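You operate a simulated robot arm through the tools that you are given. There is no shell and no other tool.

Carry out the task below with a simulated two-armed robot. There is one attempt and no reset: what you move stays moved.

JOB
Finish the three strings on the string bench and check them.
Fine: push the loose white and teal fittings home; yellow fitting on the white one, orange on the red one; then press check: all lamps must be green.

Only the result counts: the job must be done as asked and must still hold three seconds after the hand-in. Knocking over, shifting, dropping, spilling or breaking anything else fails it.

ROBOT AND FRAMES
Two 7-joint arms with fingered hands on one trunk that stands fixed in place. Base frame: the origin is at the foot of the trunk, x ahead of it, y to its left, z up; the work surface is at about z = 840. Units: mm, rad, N and s.
The left shoulder is at [21, 208, 1348], the right one opposite. Payload 5 kg a hand.
The TCP of each hand is the grasp point between the finger pads, 48 mm short of the fingertips. In the tool frame z runs along the fingers and y along their closing line. The gripper opens to 160 mm. The gripper's body begins 56 mm behind the TCP. The gripper is a hand of 4 fingers: y runs from the thumb to the fingers, the wrist lies at [-26, -142, -252] in the tool frame, and closing takes about 1.5 s.
Orientation is that of the tool frame in the base frame, as [roll, pitch, yaw] about the fixed x, y, z axes, in that order (R = Rz(yaw) Ry(pitch) Rx(roll)). With the fingers straight down and the wrist toward the robot, the tool's x, y and z point along [0, 1, 0], [1, 0, 0] and [0, 0, -1] of the base frame.

CONTROLS
- The arms move only by the tool play_rows. It takes "left_motion", "right_motion" or both (then of equal length, played together; a hand with none holds still); each is text: rows parted by semicolons, each of 6 numbers parted by spaces: the shift along the base's x, y, z in mm, then the turn, a rotation vector about the base's x, y, z in rad. In form: x y z rx ry rz; .... A call has 1 to 20 rows; each row shifts and turns the commanded pose from where the row before left it. "left_hand" and "right_hand" are, for a hand that has rows, the opening, from 0 (shut) to 1 (fully open), set as the call begins (left out, the last holds). Each row takes 0.2 s and may step no farther than 50 mm and 0.15 rad from the row before; otherwise, or with a gripper value out of range, the whole call is refused. Where a pose cannot be reached the arm comes as near as it can. A force on the tool above 40 N (or 10 N above the force at the start of the call, whichever is more), or a blocked arm, ends the call early, and 0.2 s more pass. Each finger travels about 108 mm/s and halts on what it meets, pressing with about 23 N; the grip force reading is that of the motor and also rises with nothing between the fingers. The clock runs only during rows and for 0.2 s after the last one: add rows that do not move to give the fingers time. The reply holds the time, the measured pose of the TCP, the force on the tool along the base axes, the opening and the grip force, in the units named above and with some noise, with the torque about the TCP (base axes, N m) and any sound that the robot's microphone picked up.
- Cameras (640 x 400 px; columns grow to the right, rows downward): "scene" is now at [88.5, 33.5, 1529.5]; the picture's right is [0.41, -0.91, -0.00], its down [-0.59, -0.26, -0.76] and it looks along [0.70, 0.31, -0.65] (base axes); focal length 348 px, centre (320, 200). "left" rides on the left gripper at [-87, -133, -189] in its tool frame; the picture's right is [-0.83, -0.26, 0.49], its down [0.51, -0.71, 0.49] and it looks along [0.22, 0.66, 0.72] (tool axes); focal length 238 px, centre (320, 200). "right" rides on the right gripper at [87, -133, -189] in its tool frame; the picture's right is [-0.83, 0.26, -0.49], its down [-0.51, -0.71, 0.49] and it looks along [-0.22, 0.66, 0.72] (tool axes); focal length 238 px, centre (320, 200). There is no depth. A picture from a camera that has moved, and an enlarged one, comes with that camera's place and axes in the base frame and with its lens.
- get_image(camera): a new picture of that camera. It takes no simulated time.
- raise_lower(by): slides the trunk up (or, below 0, down) by that many mm; the arms and the scene camera ride with it, the base frame stays. It gives what a move gives, with no picture.
- preshape(shape, hand): the hand has 4 fingers and takes this shape, open, in about a second: jaw (thumb against the fingers, like two jaws); tri (thumb and two fingers); tip (a fingertip pinch); poke (one finger out to press); point (the index stretched); flat (the hand flat); cup (the hand cupped); fist (a fist). The gripper value then closes the fingers along that shape, each until it touches; the sizes above hold for jaw. It gives what a move gives, with no picture.
- head_to(pan, tilt): turns the head with the scene camera to pan (to the left, within 1.501 rad either way) and tilt (down, from -0.506 to 1.204), counted from straight ahead of the robot. It gives what a move gives.
- close_up(camera, box): a new picture of the part [left, top, right, bottom] of that camera's present view, enlarged. It takes no simulated time.
- close_job(): hands the job in; it is judged then, once.

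Places have to be worked out from the pictures, the camera data and where the tool is seen. Open the grippers and draw the arms clear of the work before you hand the job in, unless the task says otherwise.

The tools are called as name(argument=value, ...) on one line, values as JSON. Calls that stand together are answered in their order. play_rows: Moves the arms, as the interface text tells. Its arguments: {"type":"object","properties":{"left_motion":{"type":"string"},"left_hand":{"type":"number"},"right_motion":{"type":"string"},"right_hand":{"type":"number"}},"required":[]} The other tools are called the same way: raise_lower (by) slides the trunk up or down; preshape (shape, hand) gives the hand a shape; head_to (pan, tilt) turns the head that bears the scene camera; get_image (camera) takes a picture; close_up (camera, box) takes an enlarged picture of a part of a camera's view; close_job () hands the job in.

At the start:

```text
t: 0.0
left_tool_pos: [575.0, 598.1, 1242.5]
left_ee_rot: [-3.141, 0.003, 1.57]
left_contact_force: [-0.4, 1.2, -0.2]
left_moment: [0.03, -0.04, -0.03]
left_gripper_width: 159.7
left_grasp_force: 0.0
left_shape: jaw
right_tool_pos: [722.9, -4.2, 1256.4]
right_ee_rot: [3.142, 0.0, 1.57]
right_contact_force: [-0.3, 0.3, -1.1]
right_moment: [-0.01, 0.0, 0.0]
right_gripper_width: 159.8
right_grasp_force: 0.1
right_shape: jaw
trunk travel left (down, up): [-350.0, 340.0]
head pan, tilt: [0.417, 0.702]
```

scene: 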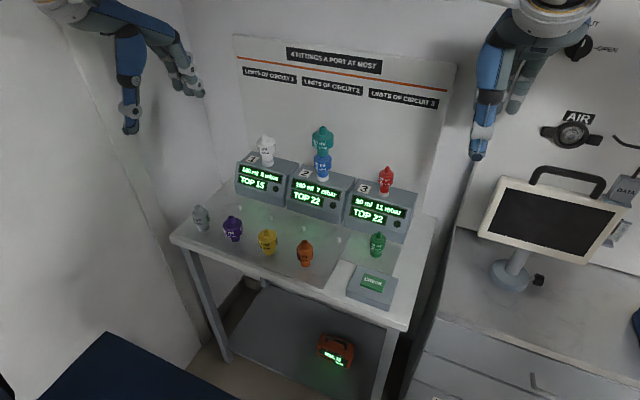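
right: 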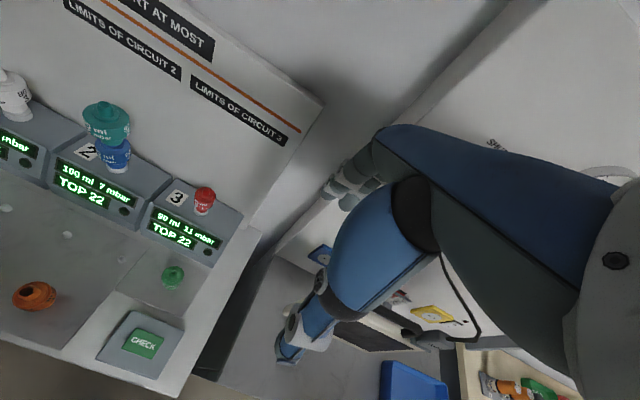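
left: 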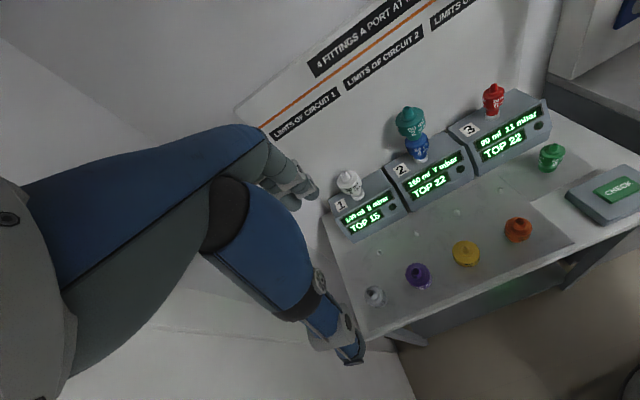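

I start by enlarging the bench to read the labels and see the fittings in detail.

close_up(camera="scene", box=[220, 110, 440, 250])

close_up(camera="scene", box=[170, 180, 410, 330])

close_up(camera="scene", box=[225, 30, 465, 180])

close_up(camera="left", box=[320, 70, 600, 245])

close_up(camera="right", box=[0, 60, 260, 222])

```text
2.86 times, centred on (330, 180) of scene
camera zoom: at [88.5, 33.5, 1529.5], right [0.41, -0.91, 0.0], down [-0.59, -0.26, -0.76], along [0.7, 0.31, -0.65], focal length 994 px, centre (291, 257)
```

zoom: 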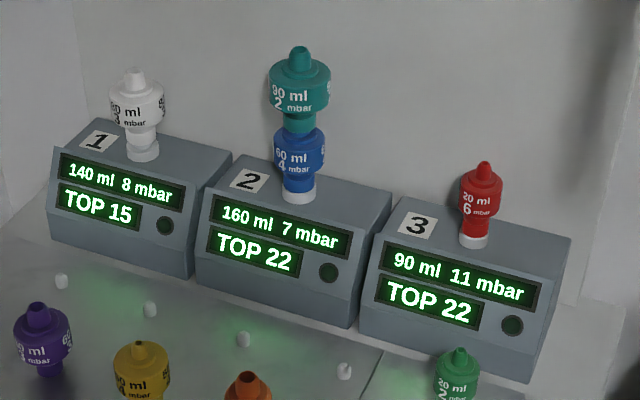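

```text
2.67 times, centred on (290, 255) of scene
camera zoom: at [88.5, 33.5, 1529.5], right [0.41, -0.91, 0.0], down [-0.59, -0.26, -0.76], along [0.7, 0.31, -0.65], focal length 927 px, centre (400, 53)
```

zoom: 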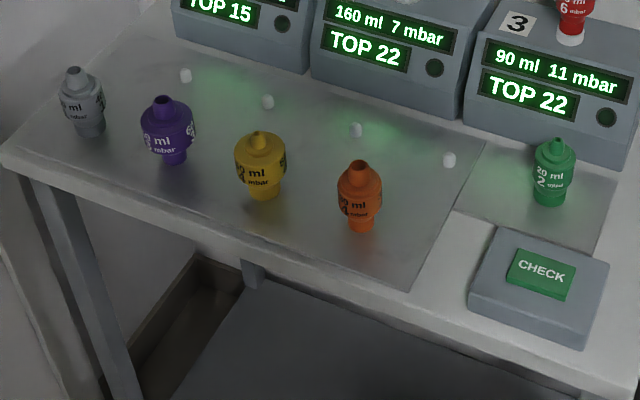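

```text
2.67 times, centred on (345, 105) of scene
camera zoom: at [88.5, 33.5, 1529.5], right [0.41, -0.91, 0.0], down [-0.59, -0.26, -0.76], along [0.7, 0.31, -0.65], focal length 927 px, centre (253, 453)
```

zoom: 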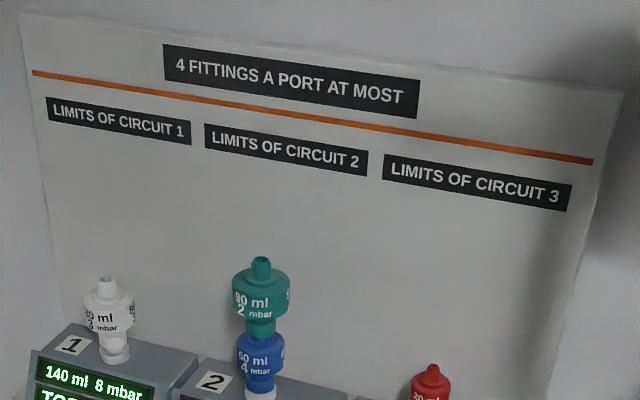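

```text
2.29 times, centred on (460, 158) of left
camera zoom: at [442.0, 511.1, 1430.9], right [-0.26, -0.83, -0.49], down [-0.71, 0.51, -0.49], along [0.66, 0.22, -0.72], focal length 545 px, centre (0, 297)
```

zoom: 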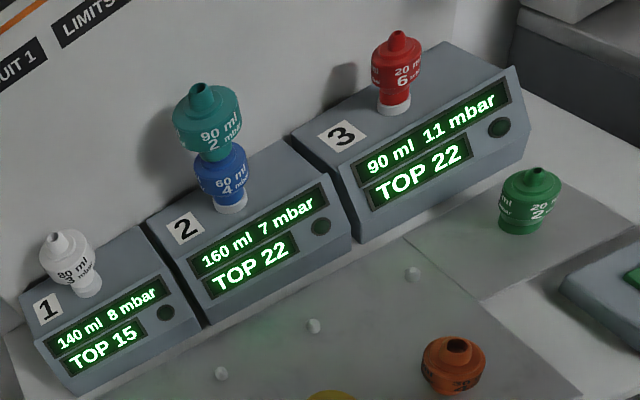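

```text
2.46 times, centred on (130, 141) of right
camera zoom: at [592.2, 83.6, 1444.5], right [0.26, -0.83, 0.49], down [-0.71, -0.51, -0.49], along [0.66, -0.22, -0.72], focal length 587 px, centre (788, 345)
```

zoom: 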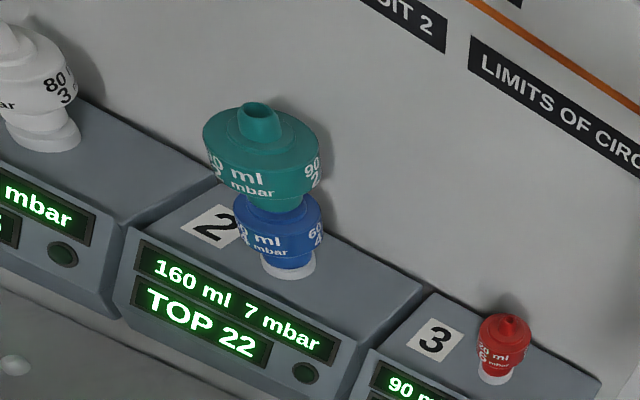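

The fittings carry ml/mbar labels and the displays read limits; I zoom on the standing fittings and the device on the lower shelf from the other cameras.

close_up(camera="scene", box=[185, 200, 285, 262])

close_up(camera="scene", box=[285, 220, 405, 295])

close_up(camera="scene", box=[300, 320, 380, 370])

close_up(camera="left", box=[340, 200, 560, 320])

close_up(camera="scene", box=[235, 120, 345, 190])

close_up(camera="scene", box=[340, 150, 430, 240])

```text
6.40 times, centred on (235, 231) of scene
camera zoom: at [88.5, 33.5, 1529.5], right [0.41, -0.91, 0.0], down [-0.59, -0.26, -0.76], along [0.7, 0.31, -0.65], focal length 2226 px, centre (864, 2)
```

zoom: 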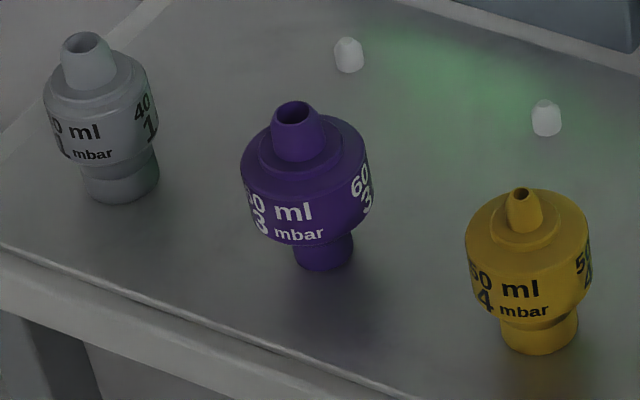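

```text
5.33 times, centred on (345, 258) of scene
camera zoom: at [88.5, 33.5, 1529.5], right [0.41, -0.91, 0.0], down [-0.59, -0.26, -0.76], along [0.7, 0.31, -0.65], focal length 1855 px, centre (187, -107)
```

zoom: 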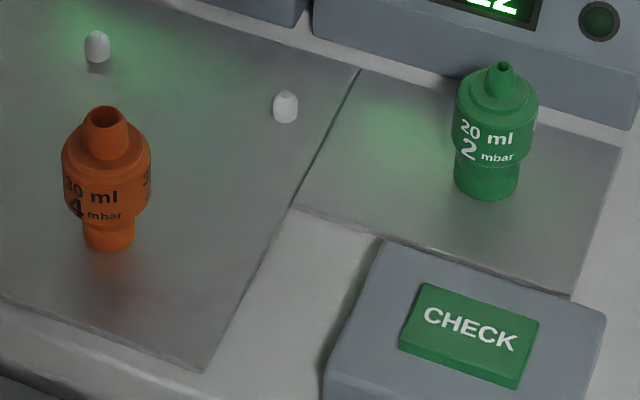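

```text
8.00 times, centred on (340, 345) of scene
camera zoom: at [88.5, 33.5, 1529.5], right [0.41, -0.91, 0.0], down [-0.59, -0.26, -0.76], along [0.7, 0.31, -0.65], focal length 2782 px, centre (160, -960)
```

zoom: 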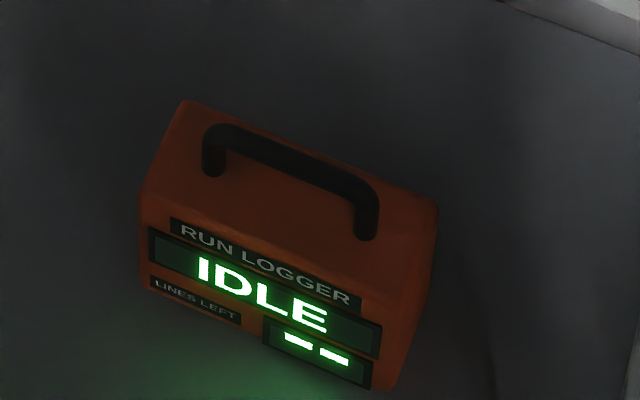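

```text
2.91 times, centred on (450, 260) of left
camera zoom: at [442.0, 511.1, 1430.9], right [-0.26, -0.83, -0.49], down [-0.71, 0.51, -0.49], along [0.66, 0.22, -0.72], focal length 693 px, centre (-58, 26)
```

zoom: 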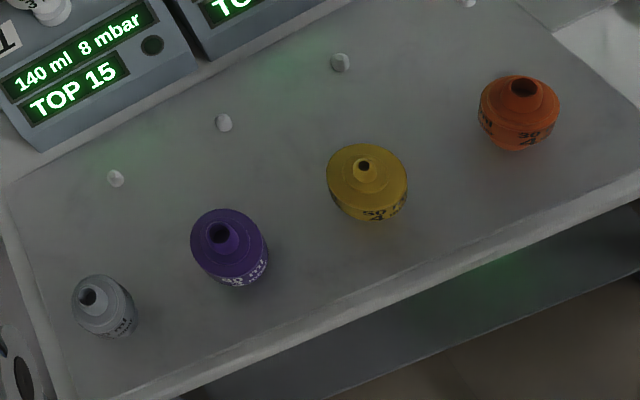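

```text
5.71 times, centred on (290, 155) of scene
camera zoom: at [88.5, 33.5, 1529.5], right [0.41, -0.91, 0.0], down [-0.59, -0.26, -0.76], along [0.7, 0.31, -0.65], focal length 1987 px, centre (491, 457)
```

zoom: 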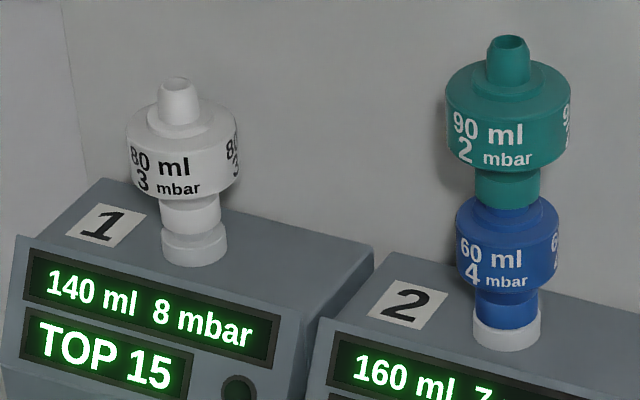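

```text
4.44 times, centred on (385, 195) of scene
camera zoom: at [88.5, 33.5, 1529.5], right [0.41, -0.91, 0.0], down [-0.59, -0.26, -0.76], along [0.7, 0.31, -0.65], focal length 1546 px, centre (31, 222)
```

zoom: 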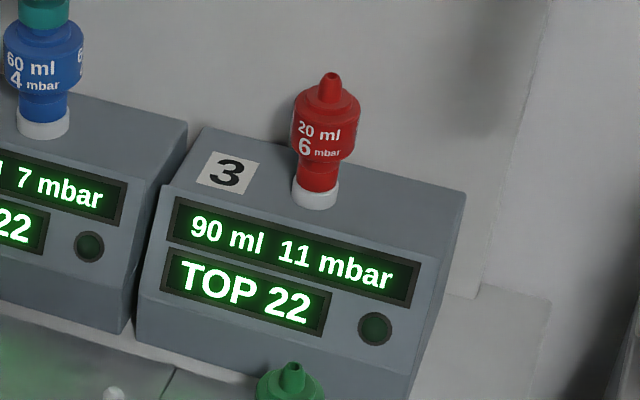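

Triangulating from scene and left views: port axes are near x≈862, y≈552/367/181, the white top about z 1011, teal top 1072, red top 991; yellow stands near [619,421], orange near [618,311], CHECK near [609,124,830], and the back board at x≈909 is close behind the ports. I look at the left hand itself to learn its shape.

head_to(pan=0.8, tilt=0.4)

get_image(camera="scene")

close_up(camera="scene", box=[240, 100, 440, 225])

get_image(camera="left")

```text
t: 0.8
left_tool_pos: [575.2, 598.3, 1242.6]
left_ee_rot: [3.141, 0.001, 1.571]
left_contact_force: [0.3, -0.3, 0.3]
left_moment: [0.01, -0.01, -0.01]
left_gripper_width: 159.8
left_grasp_force: 0.1
left_shape: jaw
right_tool_pos: [724.6, -3.6, 1258.0]
right_ee_rot: [-3.141, 0.001, 1.572]
right_contact_force: [0.3, -0.3, 0.0]
right_moment: [0.01, -0.04, -0.03]
right_gripper_width: 159.5
right_grasp_force: 0.1
right_shape: jaw
trunk travel left (down, up): [-350.0, 340.0]
head pan, tilt: [0.799, 0.4]
```

```text
taken
camera scene: at [75.6, 65.5, 1556.5], right [0.72, -0.7, 0.0], down [-0.27, -0.28, -0.92], along [0.64, 0.66, -0.39], focal length 348 px, centre (320, 200)
```

scene: 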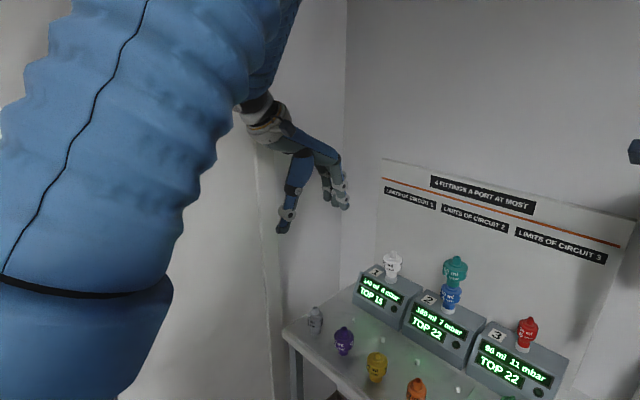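

```text
3.20 times, centred on (340, 162) of scene
camera zoom: at [75.6, 65.5, 1556.5], right [0.72, -0.7, 0.0], down [-0.27, -0.28, -0.92], along [0.64, 0.66, -0.39], focal length 1113 px, centre (256, 320)
```

zoom: 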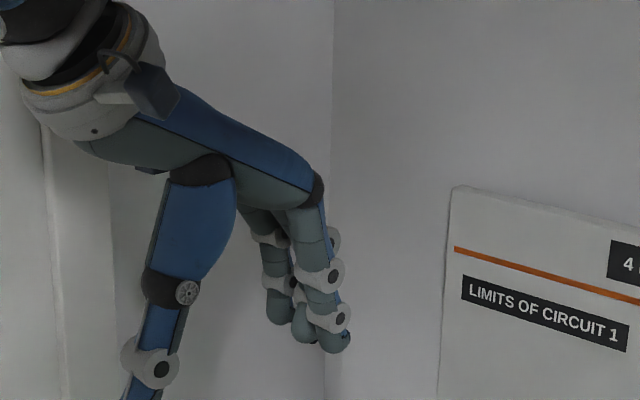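

```text
taken
camera left: at [442.0, 511.1, 1431.0], right [-0.26, -0.83, -0.49], down [-0.71, 0.51, -0.49], along [0.66, 0.22, -0.72], focal length 238 px, centre (320, 200)
```

left: 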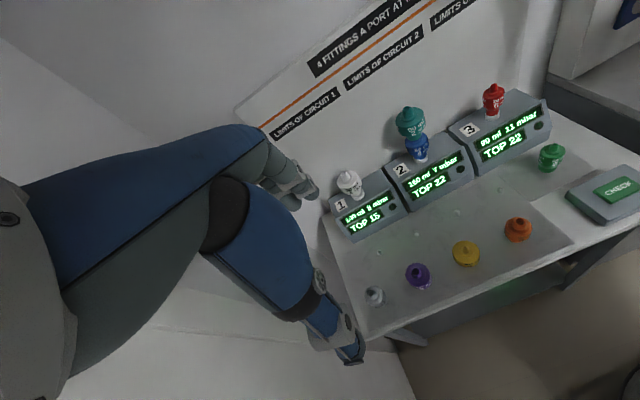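

The hand hangs fingers and thumb from a sloping palm, so with the closing line along x its knuckles would meet the board. I turn the left hand in free space to close along y with the fingers tilted forward, and see how this looks.

play_rows(left_motion="0 -8 -4 0 0 0.143; 0 -8 -4 0 0 0.143; 0 -8 -4 0 0 0.143; 0 -8 -4 0 0 0.143; 0 -8 -4 0 0 0.143; 0 -8 -4 0 0 0.143; 0 -8 -4 0 0 0.143; 0 -8 -4 0 0 0.143; 0 -8 -4 0 0 0.143; 0 -8 -4 0 0 0.143; 0 -8 -4 0 0 0.141; 0 0 0 0 -0.15 0; 0 0 0 0 -0.15 0; 0 0 0 0 -0.15 0; 0 0 0 0 -0.15 0; 0 0 0 0 0 0")

head_to(pan=0.6, tilt=0.5)

get_image(camera="scene")

get_image(camera="left")

get_image(camera="right")

```text
t: 4.2
left_tool_pos: [458.0, 641.0, 1099.1]
left_ee_rot: [3.141, 0.6, 3.139]
left_contact_force: [-0.1, -1.1, 0.1]
left_moment: [0.05, -0.01, 0.06]
left_gripper_width: 159.8
left_grasp_force: 0.1
left_shape: jaw
left hand out of reach, approached as far as the arm can: row 8, 9, 10, 11
right_tool_pos: [726.1, -4.8, 1255.3]
right_ee_rot: [-3.14, 0.001, 1.57]
right_contact_force: [-0.3, -0.6, -0.7]
right_moment: [0.06, 0.05, 0.02]
right_gripper_width: 160.0
right_grasp_force: 0.1
right_shape: jaw
trunk travel left (down, up): [-350.0, 340.0]
head pan, tilt: [0.799, 0.4]
```

```text
t: 5.0
left_tool_pos: [458.1, 642.3, 1098.2]
left_ee_rot: [-3.141, 0.601, 3.14]
left_contact_force: [-0.2, -0.2, 0.1]
left_moment: [-0.04, -0.02, 0.0]
left_gripper_width: 160.0
left_grasp_force: 0.0
left_shape: jaw
right_tool_pos: [723.2, -3.1, 1256.9]
right_ee_rot: [-3.141, 0.001, 1.571]
right_contact_force: [-0.2, -0.2, 0.6]
right_moment: [-0.01, 0.01, 0.0]
right_gripper_width: 159.7
right_grasp_force: 0.2
right_shape: jaw
trunk travel left (down, up): [-350.0, 340.0]
head pan, tilt: [0.6, 0.499]
```

```text
taken
camera scene: at [85.8, 50.8, 1547.5], right [0.57, -0.82, 0.0], down [-0.39, -0.27, -0.88], along [0.72, 0.5, -0.48], focal length 348 px, centre (320, 200)
```

scene: 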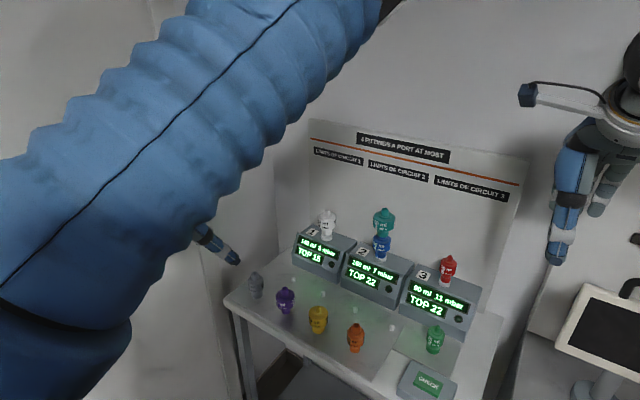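

```text
taken
camera left: at [422.2, 508.8, 1303.5], right [0.96, -0.26, 0.07], down [-0.14, -0.71, -0.69], along [0.23, 0.66, -0.72], focal length 238 px, centre (320, 200)
```

left: 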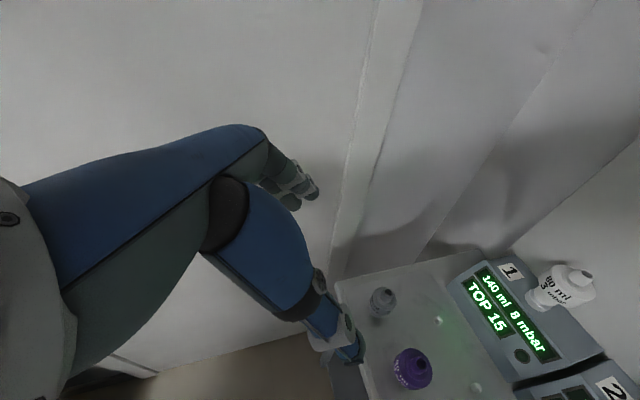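

```text
taken
camera right: at [592.0, 83.8, 1444.6], right [0.26, -0.83, 0.49], down [-0.71, -0.51, -0.49], along [0.66, -0.22, -0.72], focal length 238 px, centre (320, 200)
```

right: 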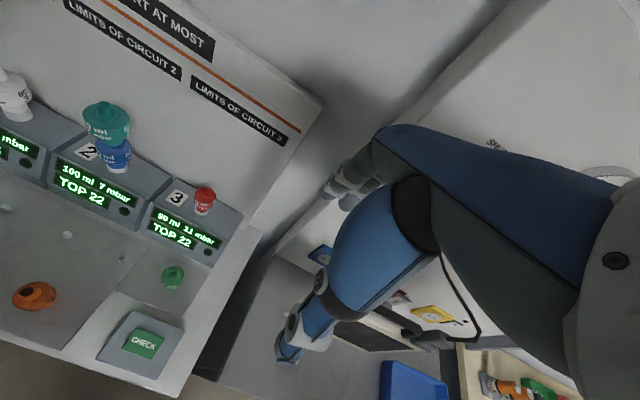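

The turned pose was reached only at [458,641,1099]; I try bringing the hand in this orientation toward a point above yellow to test reach.

play_rows(left_motion="20 -30 0 0 0 0; 20 -30 0 0 0 0; 20 -30 0 0 0 0; 20 -30 0 0 0 0; 20 -30 0 0 0 0; 20 -30 0 0 0 0; 0 0 0 0 0 0; 0 0 0 0 0 0")

get_image(camera="scene")

get_image(camera="left")

```text
t: 6.8
left_tool_pos: [577.8, 462.5, 1097.7]
left_ee_rot: [3.141, 0.599, 3.14]
left_contact_force: [0.6, 0.2, -0.2]
left_moment: [0.0, -0.01, 0.01]
left_gripper_width: 159.9
left_grasp_force: 0.0
left_shape: jaw
right_tool_pos: [723.9, -4.6, 1255.8]
right_ee_rot: [-3.141, 0.001, 1.571]
right_contact_force: [-0.5, -0.1, -0.4]
right_moment: [0.08, 0.02, 0.05]
right_gripper_width: 159.8
right_grasp_force: 0.1
right_shape: jaw
trunk travel left (down, up): [-350.0, 340.0]
head pan, tilt: [0.6, 0.499]
```

```text
taken
camera scene: at [86.1, 49.6, 1547.5], right [0.56, -0.83, 0.0], down [-0.4, -0.27, -0.88], along [0.72, 0.5, -0.48], focal length 348 px, centre (320, 200)
```

scene: 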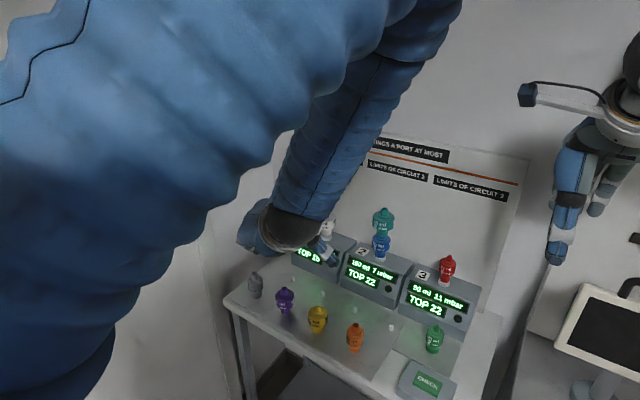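

```text
taken
camera left: at [542.3, 327.6, 1302.2], right [0.96, -0.26, 0.07], down [-0.14, -0.71, -0.69], along [0.23, 0.66, -0.72], focal length 238 px, centre (320, 200)
```

left: 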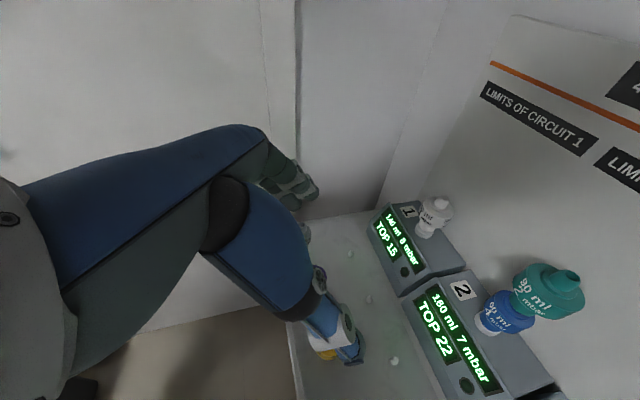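

The yaw-90 posture forces the elbow high across the chest, so I'll go back: default yaw with a modest forward tilt (≈0.4 rad) keeps the knuckles off the board and the forearm natural. I unwind the turn in free space.

play_rows(left_motion="0 10 10 0 0.15 0; 0 10 10 0 0.15 0; 0 10 10 0 0.15 0; 0 10 10 0 0.15 0; 0 8 8 0 0 -0.143; 0 8 8 0 0 -0.143; 0 8 8 0 0 -0.143; 0 8 8 0 0 -0.143; 0 8 8 0 0 -0.143; 0 8 8 0 0 -0.143; 0 8 8 0 0 -0.143; 0 8 8 0 0 -0.143; 0 0 0 0 0 -0.143; 0 0 0 0 0 -0.143; 0 0 0 0 0 -0.141; 0 0 0 0 -0.133 0; 0 0 0 0 -0.133 0; 0 0 0 0 -0.134 0; 0 0 0 0 0 0")

get_image(camera="scene")

get_image(camera="left")

```text
t: 10.8
left_tool_pos: [579.0, 557.8, 1200.4]
left_ee_rot: [2.803, 0.093, 1.511]
left_contact_force: [0.9, -0.8, 0.3]
left_moment: [0.09, 0.04, 0.03]
left_gripper_width: 159.7
left_grasp_force: 0.0
left_shape: jaw
left hand out of reach, approached as far as the arm can: row 2, 17
right_tool_pos: [723.8, -4.9, 1255.8]
right_ee_rot: [-3.14, 0.0, 1.571]
right_contact_force: [0.7, -0.8, -0.5]
right_moment: [0.08, 0.04, 0.04]
right_gripper_width: 159.4
right_grasp_force: 0.0
right_shape: jaw
trunk travel left (down, up): [-350.0, 340.0]
head pan, tilt: [0.6, 0.499]
```

```text
taken
camera scene: at [86.6, 49.9, 1547.4], right [0.57, -0.82, 0.0], down [-0.4, -0.27, -0.88], along [0.72, 0.5, -0.48], focal length 348 px, centre (320, 200)
```

scene: 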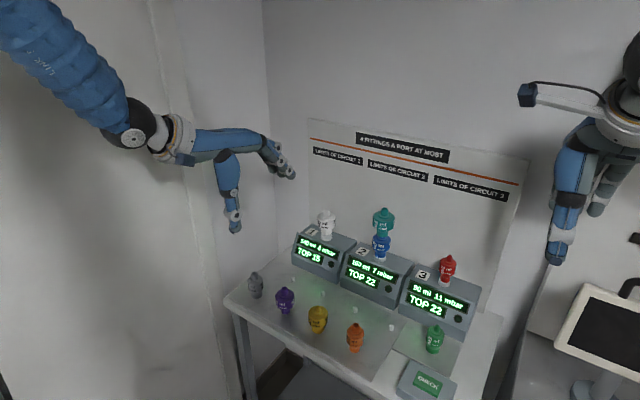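

```text
taken
camera left: at [387.2, 494.4, 1341.7], right [-0.14, -0.88, -0.46], down [-0.48, 0.47, -0.74], along [0.87, 0.12, -0.48], focal length 238 px, centre (320, 200)
```

left: 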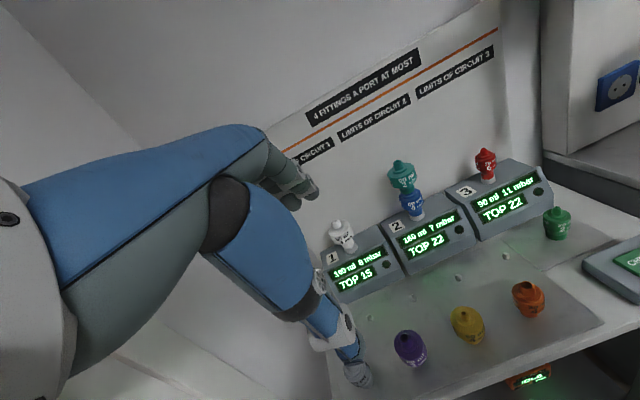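

The arm is natural again, tilted about 0.35 rad. I correct the small orientation error, close the fingers and move over the white fitting (target TCP [839,552,1125]), to press it home with the closed fingertips.

play_rows(left_motion="0 0 0 0.093 -0.061 0.06; 20 0 -6 0 0 0; 20 0 -6 0 0 0; 20 0 -6 0 0 0; 20 0 -6 0 0 0; 20 0 -6 0 0 0; 20 0 -6 0 0 0; 20 0 -6 0 0 0; 20 0 -6 0 0 0; 20 0 -6 0 0 0; 20 0 -6 0 0 0; 0 0 0 0 0 0", left_hand=0)

get_image(camera="scene")

get_image(camera="left")

get_image(camera="right")

```text
t: 13.4
left_tool_pos: [779.1, 557.3, 1140.1]
left_ee_rot: [2.746, 0.0, 1.567]
left_contact_force: [-0.5, -0.5, 0.8]
left_moment: [0.03, -0.01, -0.01]
left_gripper_width: 0.0
left_grasp_force: 22.4
left_shape: jaw
right_tool_pos: [723.7, -3.6, 1256.5]
right_ee_rot: [3.141, 0.001, 1.57]
right_contact_force: [-0.3, 0.6, -0.3]
right_moment: [0.03, -0.06, -0.02]
right_gripper_width: 159.2
right_grasp_force: 0.1
right_shape: jaw
trunk travel left (down, up): [-350.0, 340.0]
head pan, tilt: [0.6, 0.499]
```

```text
taken
camera scene: at [85.3, 50.5, 1547.5], right [0.56, -0.83, 0.0], down [-0.39, -0.27, -0.88], along [0.72, 0.5, -0.48], focal length 348 px, centre (320, 200)
```

scene: 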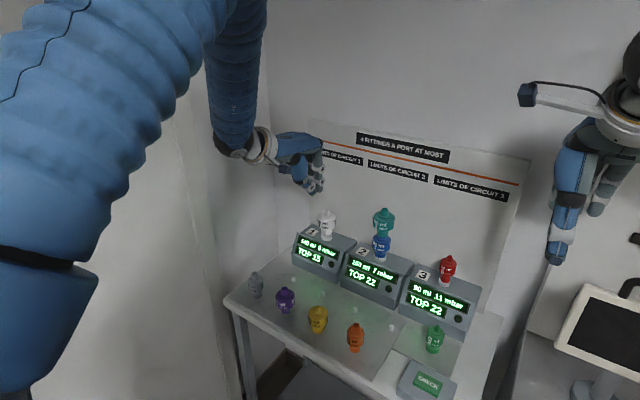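

```text
taken
camera left: at [583.2, 470.2, 1263.5], right [-0.05, -0.83, -0.55], down [-0.46, 0.51, -0.73], along [0.88, 0.22, -0.41], focal length 238 px, centre (320, 200)
```

left: 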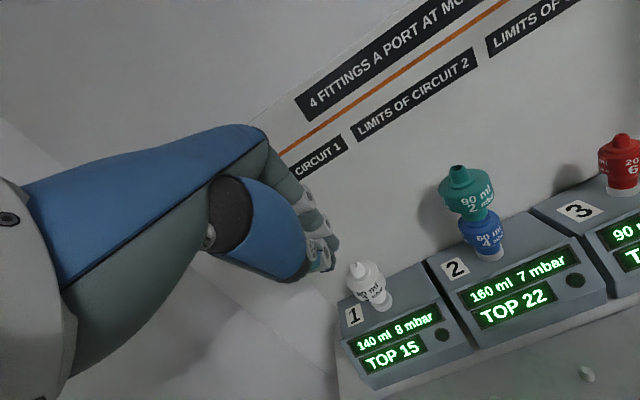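

```text
taken
camera right: at [591.5, 83.5, 1444.9], right [0.26, -0.83, 0.49], down [-0.71, -0.51, -0.49], along [0.66, -0.22, -0.72], focal length 238 px, centre (320, 200)
```

right: 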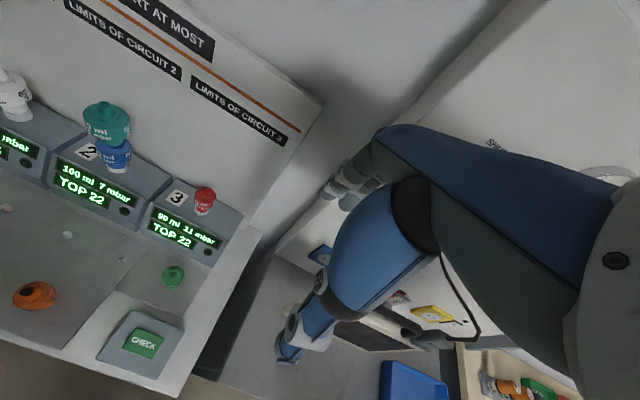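

Orientation is exact now and the fist-like closed fingertips hang near white. I zoom to see the fingertip shape relative to the fitting.

close_up(camera="left", box=[190, 150, 430, 310])

close_up(camera="scene", box=[230, 110, 410, 260])

```text
2.50 times, centred on (310, 230) of left
camera zoom: at [583.2, 470.2, 1263.5], right [-0.05, -0.83, -0.55], down [-0.46, 0.51, -0.73], along [0.88, 0.22, -0.41], focal length 596 px, centre (345, 125)
```

zoom: 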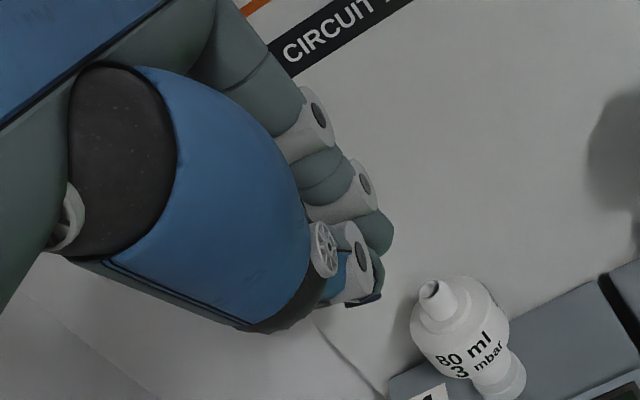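

```text
2.67 times, centred on (320, 185) of scene
camera zoom: at [85.3, 50.5, 1547.5], right [0.56, -0.83, 0.0], down [-0.39, -0.27, -0.88], along [0.72, 0.5, -0.48], focal length 927 px, centre (320, 240)
```

zoom: 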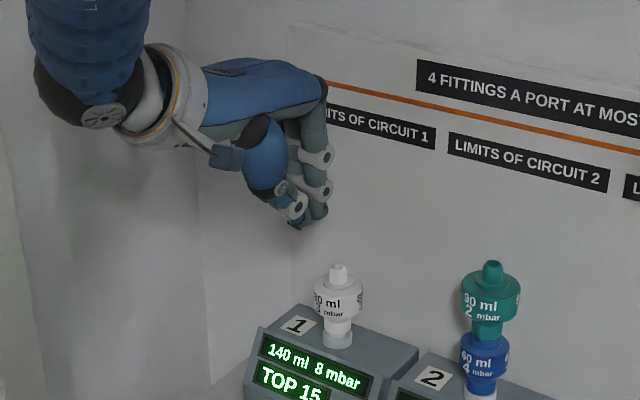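

I move so the fingertips are over the white top's axis, a couple of centimetres above it, then look before pressing.

play_rows(left_motion="20 -1 0 0 0 0; 20 -1 0 0 0 0; 21 0 0 0 0 0; 0 0 -16 0 0 0; 0 0 -16 0 0 0; 0 0 -16 0 0 0; 0 0 0 0 0 0")

close_up(camera="left", box=[190, 150, 430, 310])

close_up(camera="scene", box=[250, 140, 410, 260])

```text
t: 15.0
left_tool_pos: [840.1, 554.9, 1093.1]
left_ee_rot: [2.746, -0.001, 1.57]
left_contact_force: [-0.1, 0.5, -0.1]
left_moment: [0.05, 0.02, -0.03]
left_gripper_width: 0.0
left_grasp_force: 23.0
left_shape: jaw
right_tool_pos: [723.0, -4.8, 1257.0]
right_ee_rot: [-3.141, 0.0, 1.57]
right_contact_force: [0.0, 0.6, 0.0]
right_moment: [0.01, -0.05, 0.01]
right_gripper_width: 159.4
right_grasp_force: 0.0
right_shape: jaw
trunk travel left (down, up): [-350.0, 340.0]
head pan, tilt: [0.6, 0.499]
```

```text
2.50 times, centred on (310, 230) of left
camera zoom: at [644.1, 468.7, 1215.8], right [-0.05, -0.83, -0.55], down [-0.46, 0.51, -0.73], along [0.88, 0.22, -0.41], focal length 596 px, centre (345, 125)
```

zoom: 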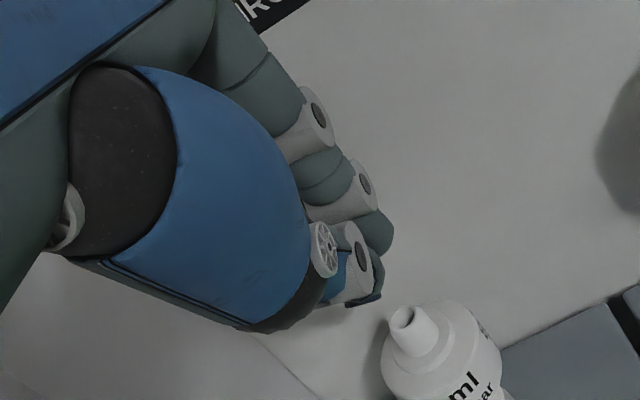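

```text
3.33 times, centred on (330, 200) of scene
camera zoom: at [85.5, 50.2, 1547.5], right [0.56, -0.83, 0.0], down [-0.4, -0.27, -0.88], along [0.72, 0.5, -0.48], focal length 1159 px, centre (287, 200)
```

zoom: 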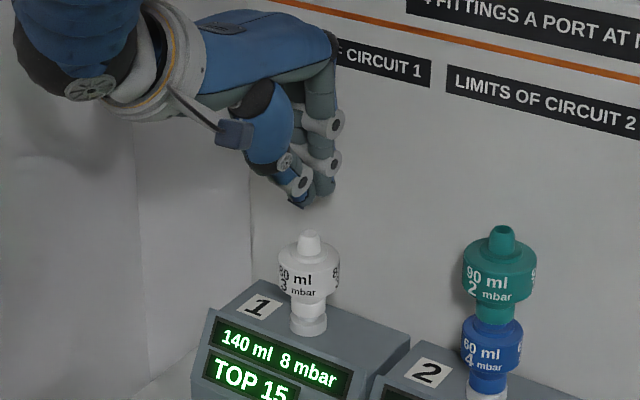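

The thumb tip is the lowest point, roughly 5 mm short and left of white's axis, so I shift by [+5,-5] and descend, slowly at the end, until the force rises.

play_rows(left_motion="5 -5 -5 0 0 0; 0 0 -8 0 0 0; 0 0 -5 0 0 0; 0 0 -2 0 0 0; 0 0 -2 0 0 0; 0 0 -2 0 0 0; 0 0 -2 0 0 0; 0 0 -2 0 0 0; 0 0 -2 0 0 0; 0 0 0 0 0 0")

close_up(camera="left", box=[190, 150, 430, 310])

close_up(camera="scene", box=[270, 160, 370, 260])

```text
t: 17.2
left_tool_pos: [844.8, 551.8, 1062.6]
left_ee_rot: [2.747, 0.0, 1.57]
left_contact_force: [-0.3, 0.7, 0.2]
left_moment: [-0.01, -0.02, 0.02]
left_gripper_width: 0.2
left_grasp_force: 23.0
left_shape: jaw
right_tool_pos: [724.5, -3.5, 1255.8]
right_ee_rot: [3.141, 0.0, 1.57]
right_contact_force: [-0.4, -1.1, -0.3]
right_moment: [-0.01, 0.0, 0.01]
right_gripper_width: 159.7
right_grasp_force: 0.1
right_shape: jaw
trunk travel left (down, up): [-350.0, 340.0]
head pan, tilt: [0.6, 0.499]
```

```text
2.50 times, centred on (310, 230) of left
camera zoom: at [649.8, 464.7, 1184.4], right [-0.05, -0.83, -0.55], down [-0.46, 0.51, -0.73], along [0.88, 0.22, -0.41], focal length 596 px, centre (345, 125)
```

zoom: 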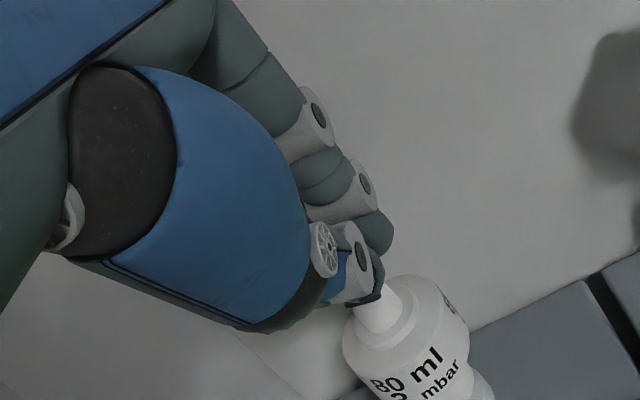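

```text
4.00 times, centred on (320, 210) of scene
camera zoom: at [86.1, 50.5, 1547.4], right [0.56, -0.83, 0.0], down [-0.4, -0.27, -0.88], along [0.72, 0.5, -0.48], focal length 1391 px, centre (320, 160)
```

zoom: 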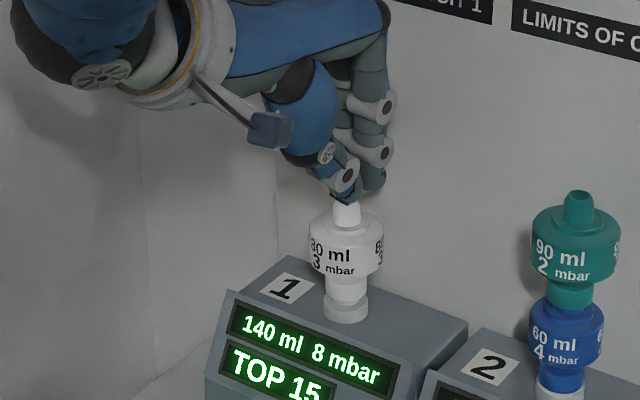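

The thumb tip now hovers right over white's top on its axis with no contact yet; I press on down in 1.5 mm rows.

play_rows(left_motion="0 0 -1.5 0 0 0; 0 0 -1.5 0 0 0; 0 0 -1.5 0 0 0; 0 0 -1.5 0 0 0; 0 0 -1.5 0 0 0; 0 0 -1.5 0 0 0; 0 0 -1.5 0 0 0; 0 0 -1.5 0 0 0; 0 0 -1.5 0 0 0; 0 0 -1.5 0 0 0; 0 0 -1.5 0 0 0; 0 0 -1.5 0 0 0")

close_up(camera="left", box=[190, 150, 430, 310])

close_up(camera="scene", box=[270, 160, 370, 260])

```text
t: 19.8
left_tool_pos: [845.6, 550.6, 1044.4]
left_ee_rot: [2.745, 0.001, 1.568]
left_contact_force: [0.0, -0.2, -0.6]
left_moment: [0.03, 0.0, 0.01]
left_gripper_width: 0.0
left_grasp_force: 23.1
left_shape: jaw
right_tool_pos: [724.7, -3.7, 1255.7]
right_ee_rot: [3.142, 0.0, 1.57]
right_contact_force: [0.1, -0.9, 0.1]
right_moment: [0.0, 0.01, 0.01]
right_gripper_width: 159.5
right_grasp_force: 0.1
right_shape: jaw
trunk travel left (down, up): [-350.0, 340.0]
head pan, tilt: [0.6, 0.499]
```

```text
2.50 times, centred on (310, 230) of left
camera zoom: at [649.8, 463.6, 1166.6], right [-0.05, -0.83, -0.55], down [-0.46, 0.51, -0.73], along [0.88, 0.22, -0.41], focal length 596 px, centre (345, 125)
```

zoom: 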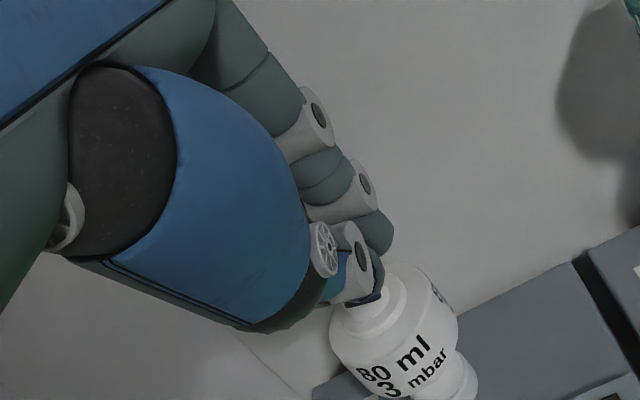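

```text
4.00 times, centred on (320, 210) of scene
camera zoom: at [86.4, 50.6, 1547.4], right [0.56, -0.83, 0.0], down [-0.4, -0.27, -0.88], along [0.72, 0.5, -0.48], focal length 1391 px, centre (320, 160)
```

zoom: 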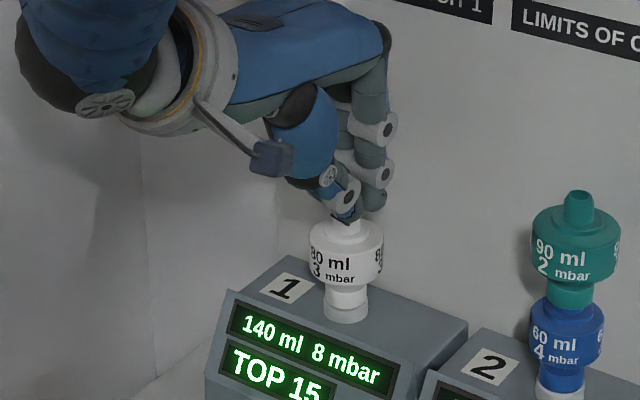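

Force still reads nil, yet the stem gap under white's body looks shorter than before; I zoom in to check.

close_up(camera="scene", box=[330, 190, 380, 240])

close_up(camera="scene", box=[335, 200, 400, 265])

get_image(camera="left")

close_up(camera="scene", box=[305, 190, 355, 245])

```text
8.00 times, centred on (355, 215) of scene
camera zoom: at [86.4, 50.6, 1547.4], right [0.56, -0.83, 0.0], down [-0.4, -0.27, -0.88], along [0.72, 0.5, -0.48], focal length 2782 px, centre (40, 80)
```

zoom: 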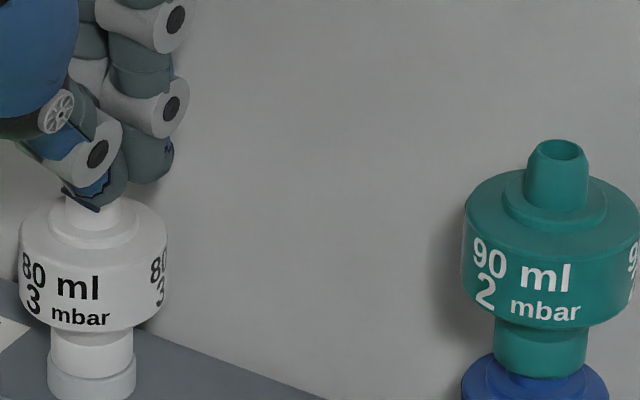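

```text
6.15 times, centred on (368, 232) of scene
camera zoom: at [86.4, 50.6, 1547.4], right [0.56, -0.83, 0.0], down [-0.4, -0.27, -0.88], along [0.72, 0.5, -0.48], focal length 2140 px, centre (28, 0)
```

zoom: 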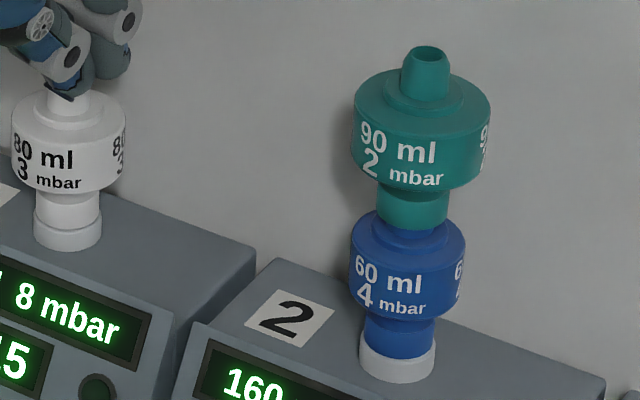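

```text
taken
camera left: at [649.8, 463.6, 1166.6], right [-0.05, -0.83, -0.55], down [-0.46, 0.51, -0.73], along [0.88, 0.22, -0.41], focal length 238 px, centre (320, 200)
```

left: 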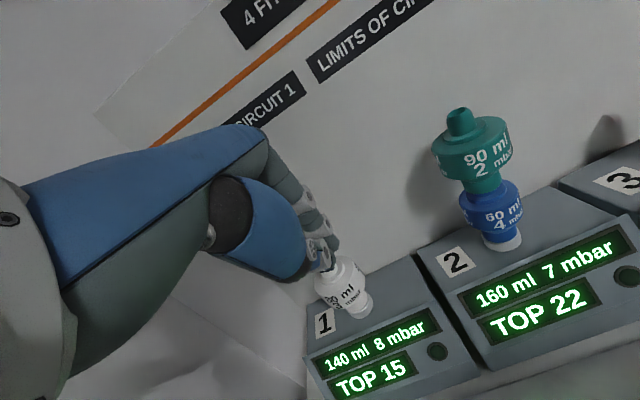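

```text
7.27 times, centred on (330, 218) of scene
camera zoom: at [86.4, 50.6, 1547.4], right [0.56, -0.83, 0.0], down [-0.4, -0.27, -0.88], along [0.72, 0.5, -0.48], focal length 2529 px, centre (247, 73)
```

zoom: 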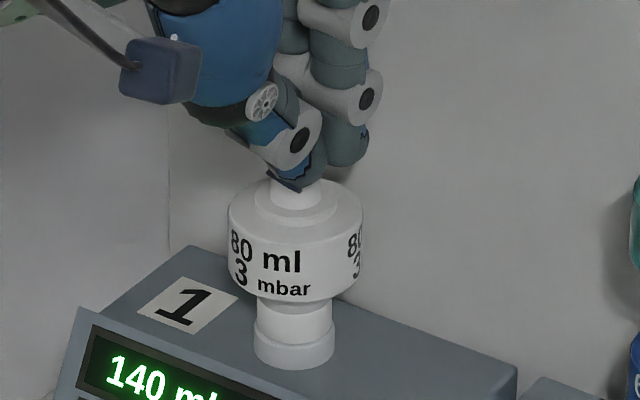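

White seems to have slid down a few millimetres with little force; I keep pressing until a real reaction force appears.

play_rows(left_motion="0 0 -1 0 0 0; 0 0 -1 0 0 0; 0 0 -1 0 0 0; 0 0 -1 0 0 0; 0 0 -1 0 0 0; 0 0 -1 0 0 0; 0 0 -1 0 0 0; 0 0 -1 0 0 0")

close_up(camera="scene", box=[305, 190, 355, 245])

```text
t: 21.6
left_tool_pos: [845.4, 550.4, 1039.4]
left_ee_rot: [2.74, -0.002, 1.566]
left_contact_force: [0.7, 3.4, 28.9]
left_moment: [0.53, -0.54, 0.04]
left_gripper_width: 0.3
left_grasp_force: 23.1
left_shape: jaw
right_tool_pos: [721.3, -4.9, 1257.6]
right_ee_rot: [3.139, -0.001, 1.571]
right_contact_force: [-0.4, 0.2, 0.5]
right_moment: [-0.02, -0.02, 0.04]
right_gripper_width: 159.6
right_grasp_force: 0.1
right_shape: jaw
trunk travel left (down, up): [-350.0, 340.0]
head pan, tilt: [0.6, 0.499]
```

```text
7.27 times, centred on (330, 218) of scene
camera zoom: at [83.5, 49.2, 1547.8], right [0.57, -0.82, 0.0], down [-0.39, -0.27, -0.88], along [0.72, 0.5, -0.48], focal length 2529 px, centre (247, 73)
```

zoom: 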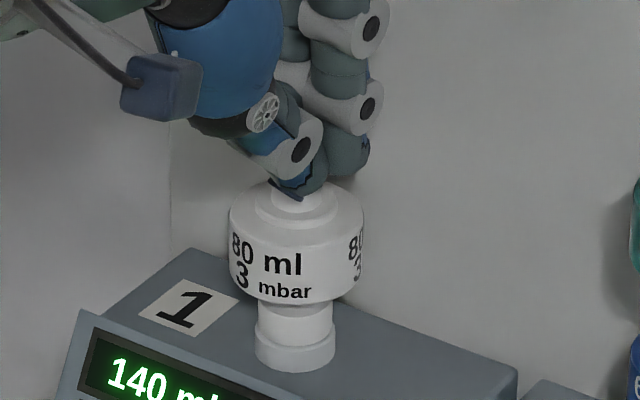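

At about 29 N the white body no longer moves and its stem gap now matches the blue (seated) one; I press to the force limit once to be sure, then back off.

play_rows(left_motion="0 0 -1 0 0 0; 0 0 -1 0 0 0; 0 0 -1 0 0 0; 0 0 -1 0 0 0; 0 0 0 0 0 0")

close_up(camera="scene", box=[305, 190, 355, 245])

close_up(camera="left", box=[250, 190, 410, 310])

```text
t: 22.4
left_tool_pos: [846.5, 551.6, 1042.3]
left_ee_rot: [2.736, -0.002, 1.567]
left_contact_force: [-8.7, -2.1, 17.9]
left_moment: [0.13, 0.14, 0.04]
left_gripper_width: 0.0
left_grasp_force: 22.9
left_shape: jaw
right_tool_pos: [721.7, -4.2, 1256.1]
right_ee_rot: [3.141, -0.001, 1.57]
right_contact_force: [1.0, 0.1, -0.6]
right_moment: [0.01, 0.03, -0.01]
right_gripper_width: 159.9
right_grasp_force: 0.0
right_shape: jaw
trunk travel left (down, up): [-350.0, 340.0]
head pan, tilt: [0.6, 0.499]
stopped in row 3 (left hand): the force on the tool passed its limit at 40 N (the readings are from after the stop); the commanded pose is now the measured one
```

```text
7.27 times, centred on (330, 218) of scene
camera zoom: at [84.2, 49.6, 1547.4], right [0.57, -0.82, 0.0], down [-0.39, -0.27, -0.88], along [0.72, 0.5, -0.48], focal length 2529 px, centre (247, 73)
```

zoom: 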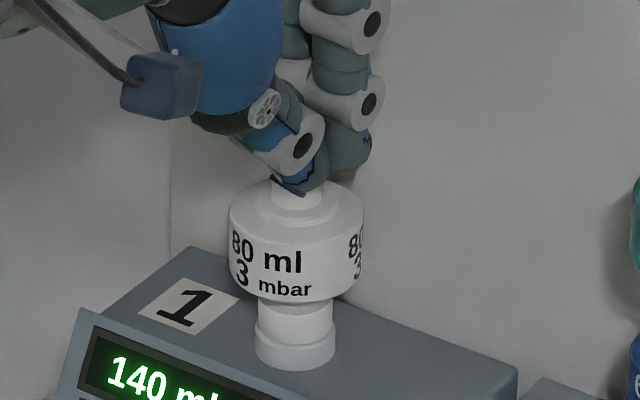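

```text
3.33 times, centred on (330, 250) of left
camera zoom: at [649.6, 463.7, 1161.5], right [-0.05, -0.83, -0.55], down [-0.46, 0.51, -0.73], along [0.89, 0.22, -0.4], focal length 794 px, centre (287, 33)
```

zoom: 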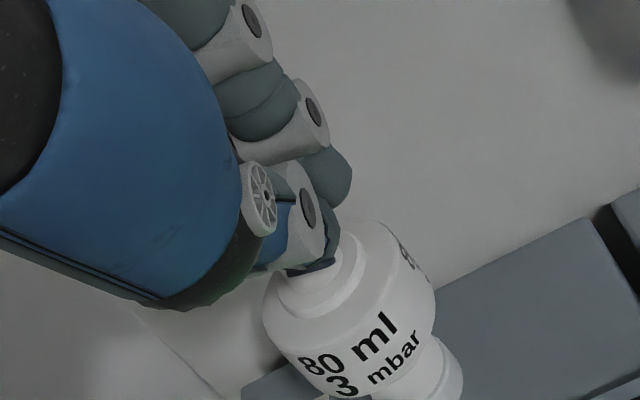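

The 40 N limit was reached with white not moving further, so it should be home. I lift the hand clear and inspect white.

play_rows(left_motion="0 0 5 0 0 0; 0 0 10 0 0 0; 0 0 20 0 0 0; 0 0 20 0 0 0; 0 0 20 0 0 0; 0 0 20 0 0 0; 0 0 0 0 0 0")

close_up(camera="scene", box=[285, 180, 405, 270])

close_up(camera="left", box=[250, 150, 490, 330])

```text
t: 24.0
left_tool_pos: [847.5, 552.3, 1132.8]
left_ee_rot: [2.744, -0.001, 1.57]
left_contact_force: [-0.1, 0.7, -0.3]
left_moment: [-0.02, 0.0, -0.04]
left_gripper_width: 0.0
left_grasp_force: 23.0
left_shape: jaw
right_tool_pos: [724.3, -4.1, 1255.5]
right_ee_rot: [-3.139, -0.001, 1.57]
right_contact_force: [1.1, 0.1, -1.3]
right_moment: [-0.02, 0.03, -0.02]
right_gripper_width: 159.7
right_grasp_force: 0.1
right_shape: jaw
trunk travel left (down, up): [-350.0, 340.0]
head pan, tilt: [0.6, 0.499]
```

```text
4.44 times, centred on (345, 225) of scene
camera zoom: at [86.7, 50.8, 1547.3], right [0.56, -0.83, 0.0], down [-0.4, -0.27, -0.88], along [0.72, 0.5, -0.48], focal length 1546 px, centre (209, 89)
```

zoom: 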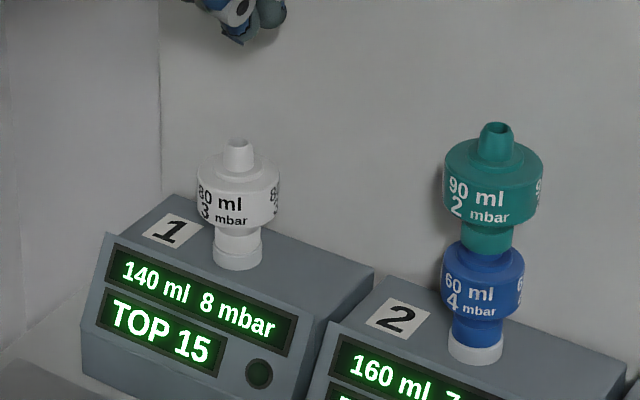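

```text
2.22 times, centred on (370, 240) of left
camera zoom: at [650.6, 464.6, 1254.3], right [-0.05, -0.83, -0.55], down [-0.46, 0.51, -0.73], along [0.89, 0.22, -0.41], focal length 530 px, centre (209, 111)
```

zoom: 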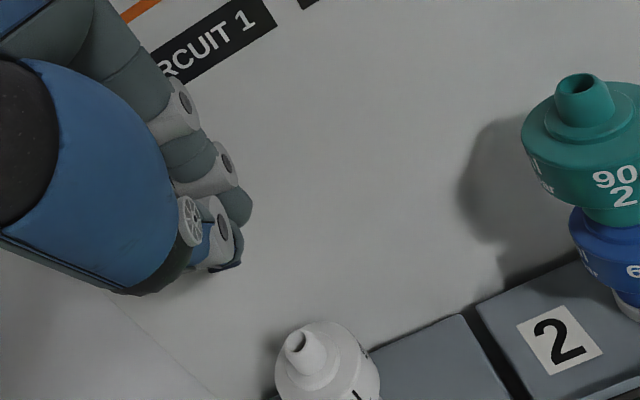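

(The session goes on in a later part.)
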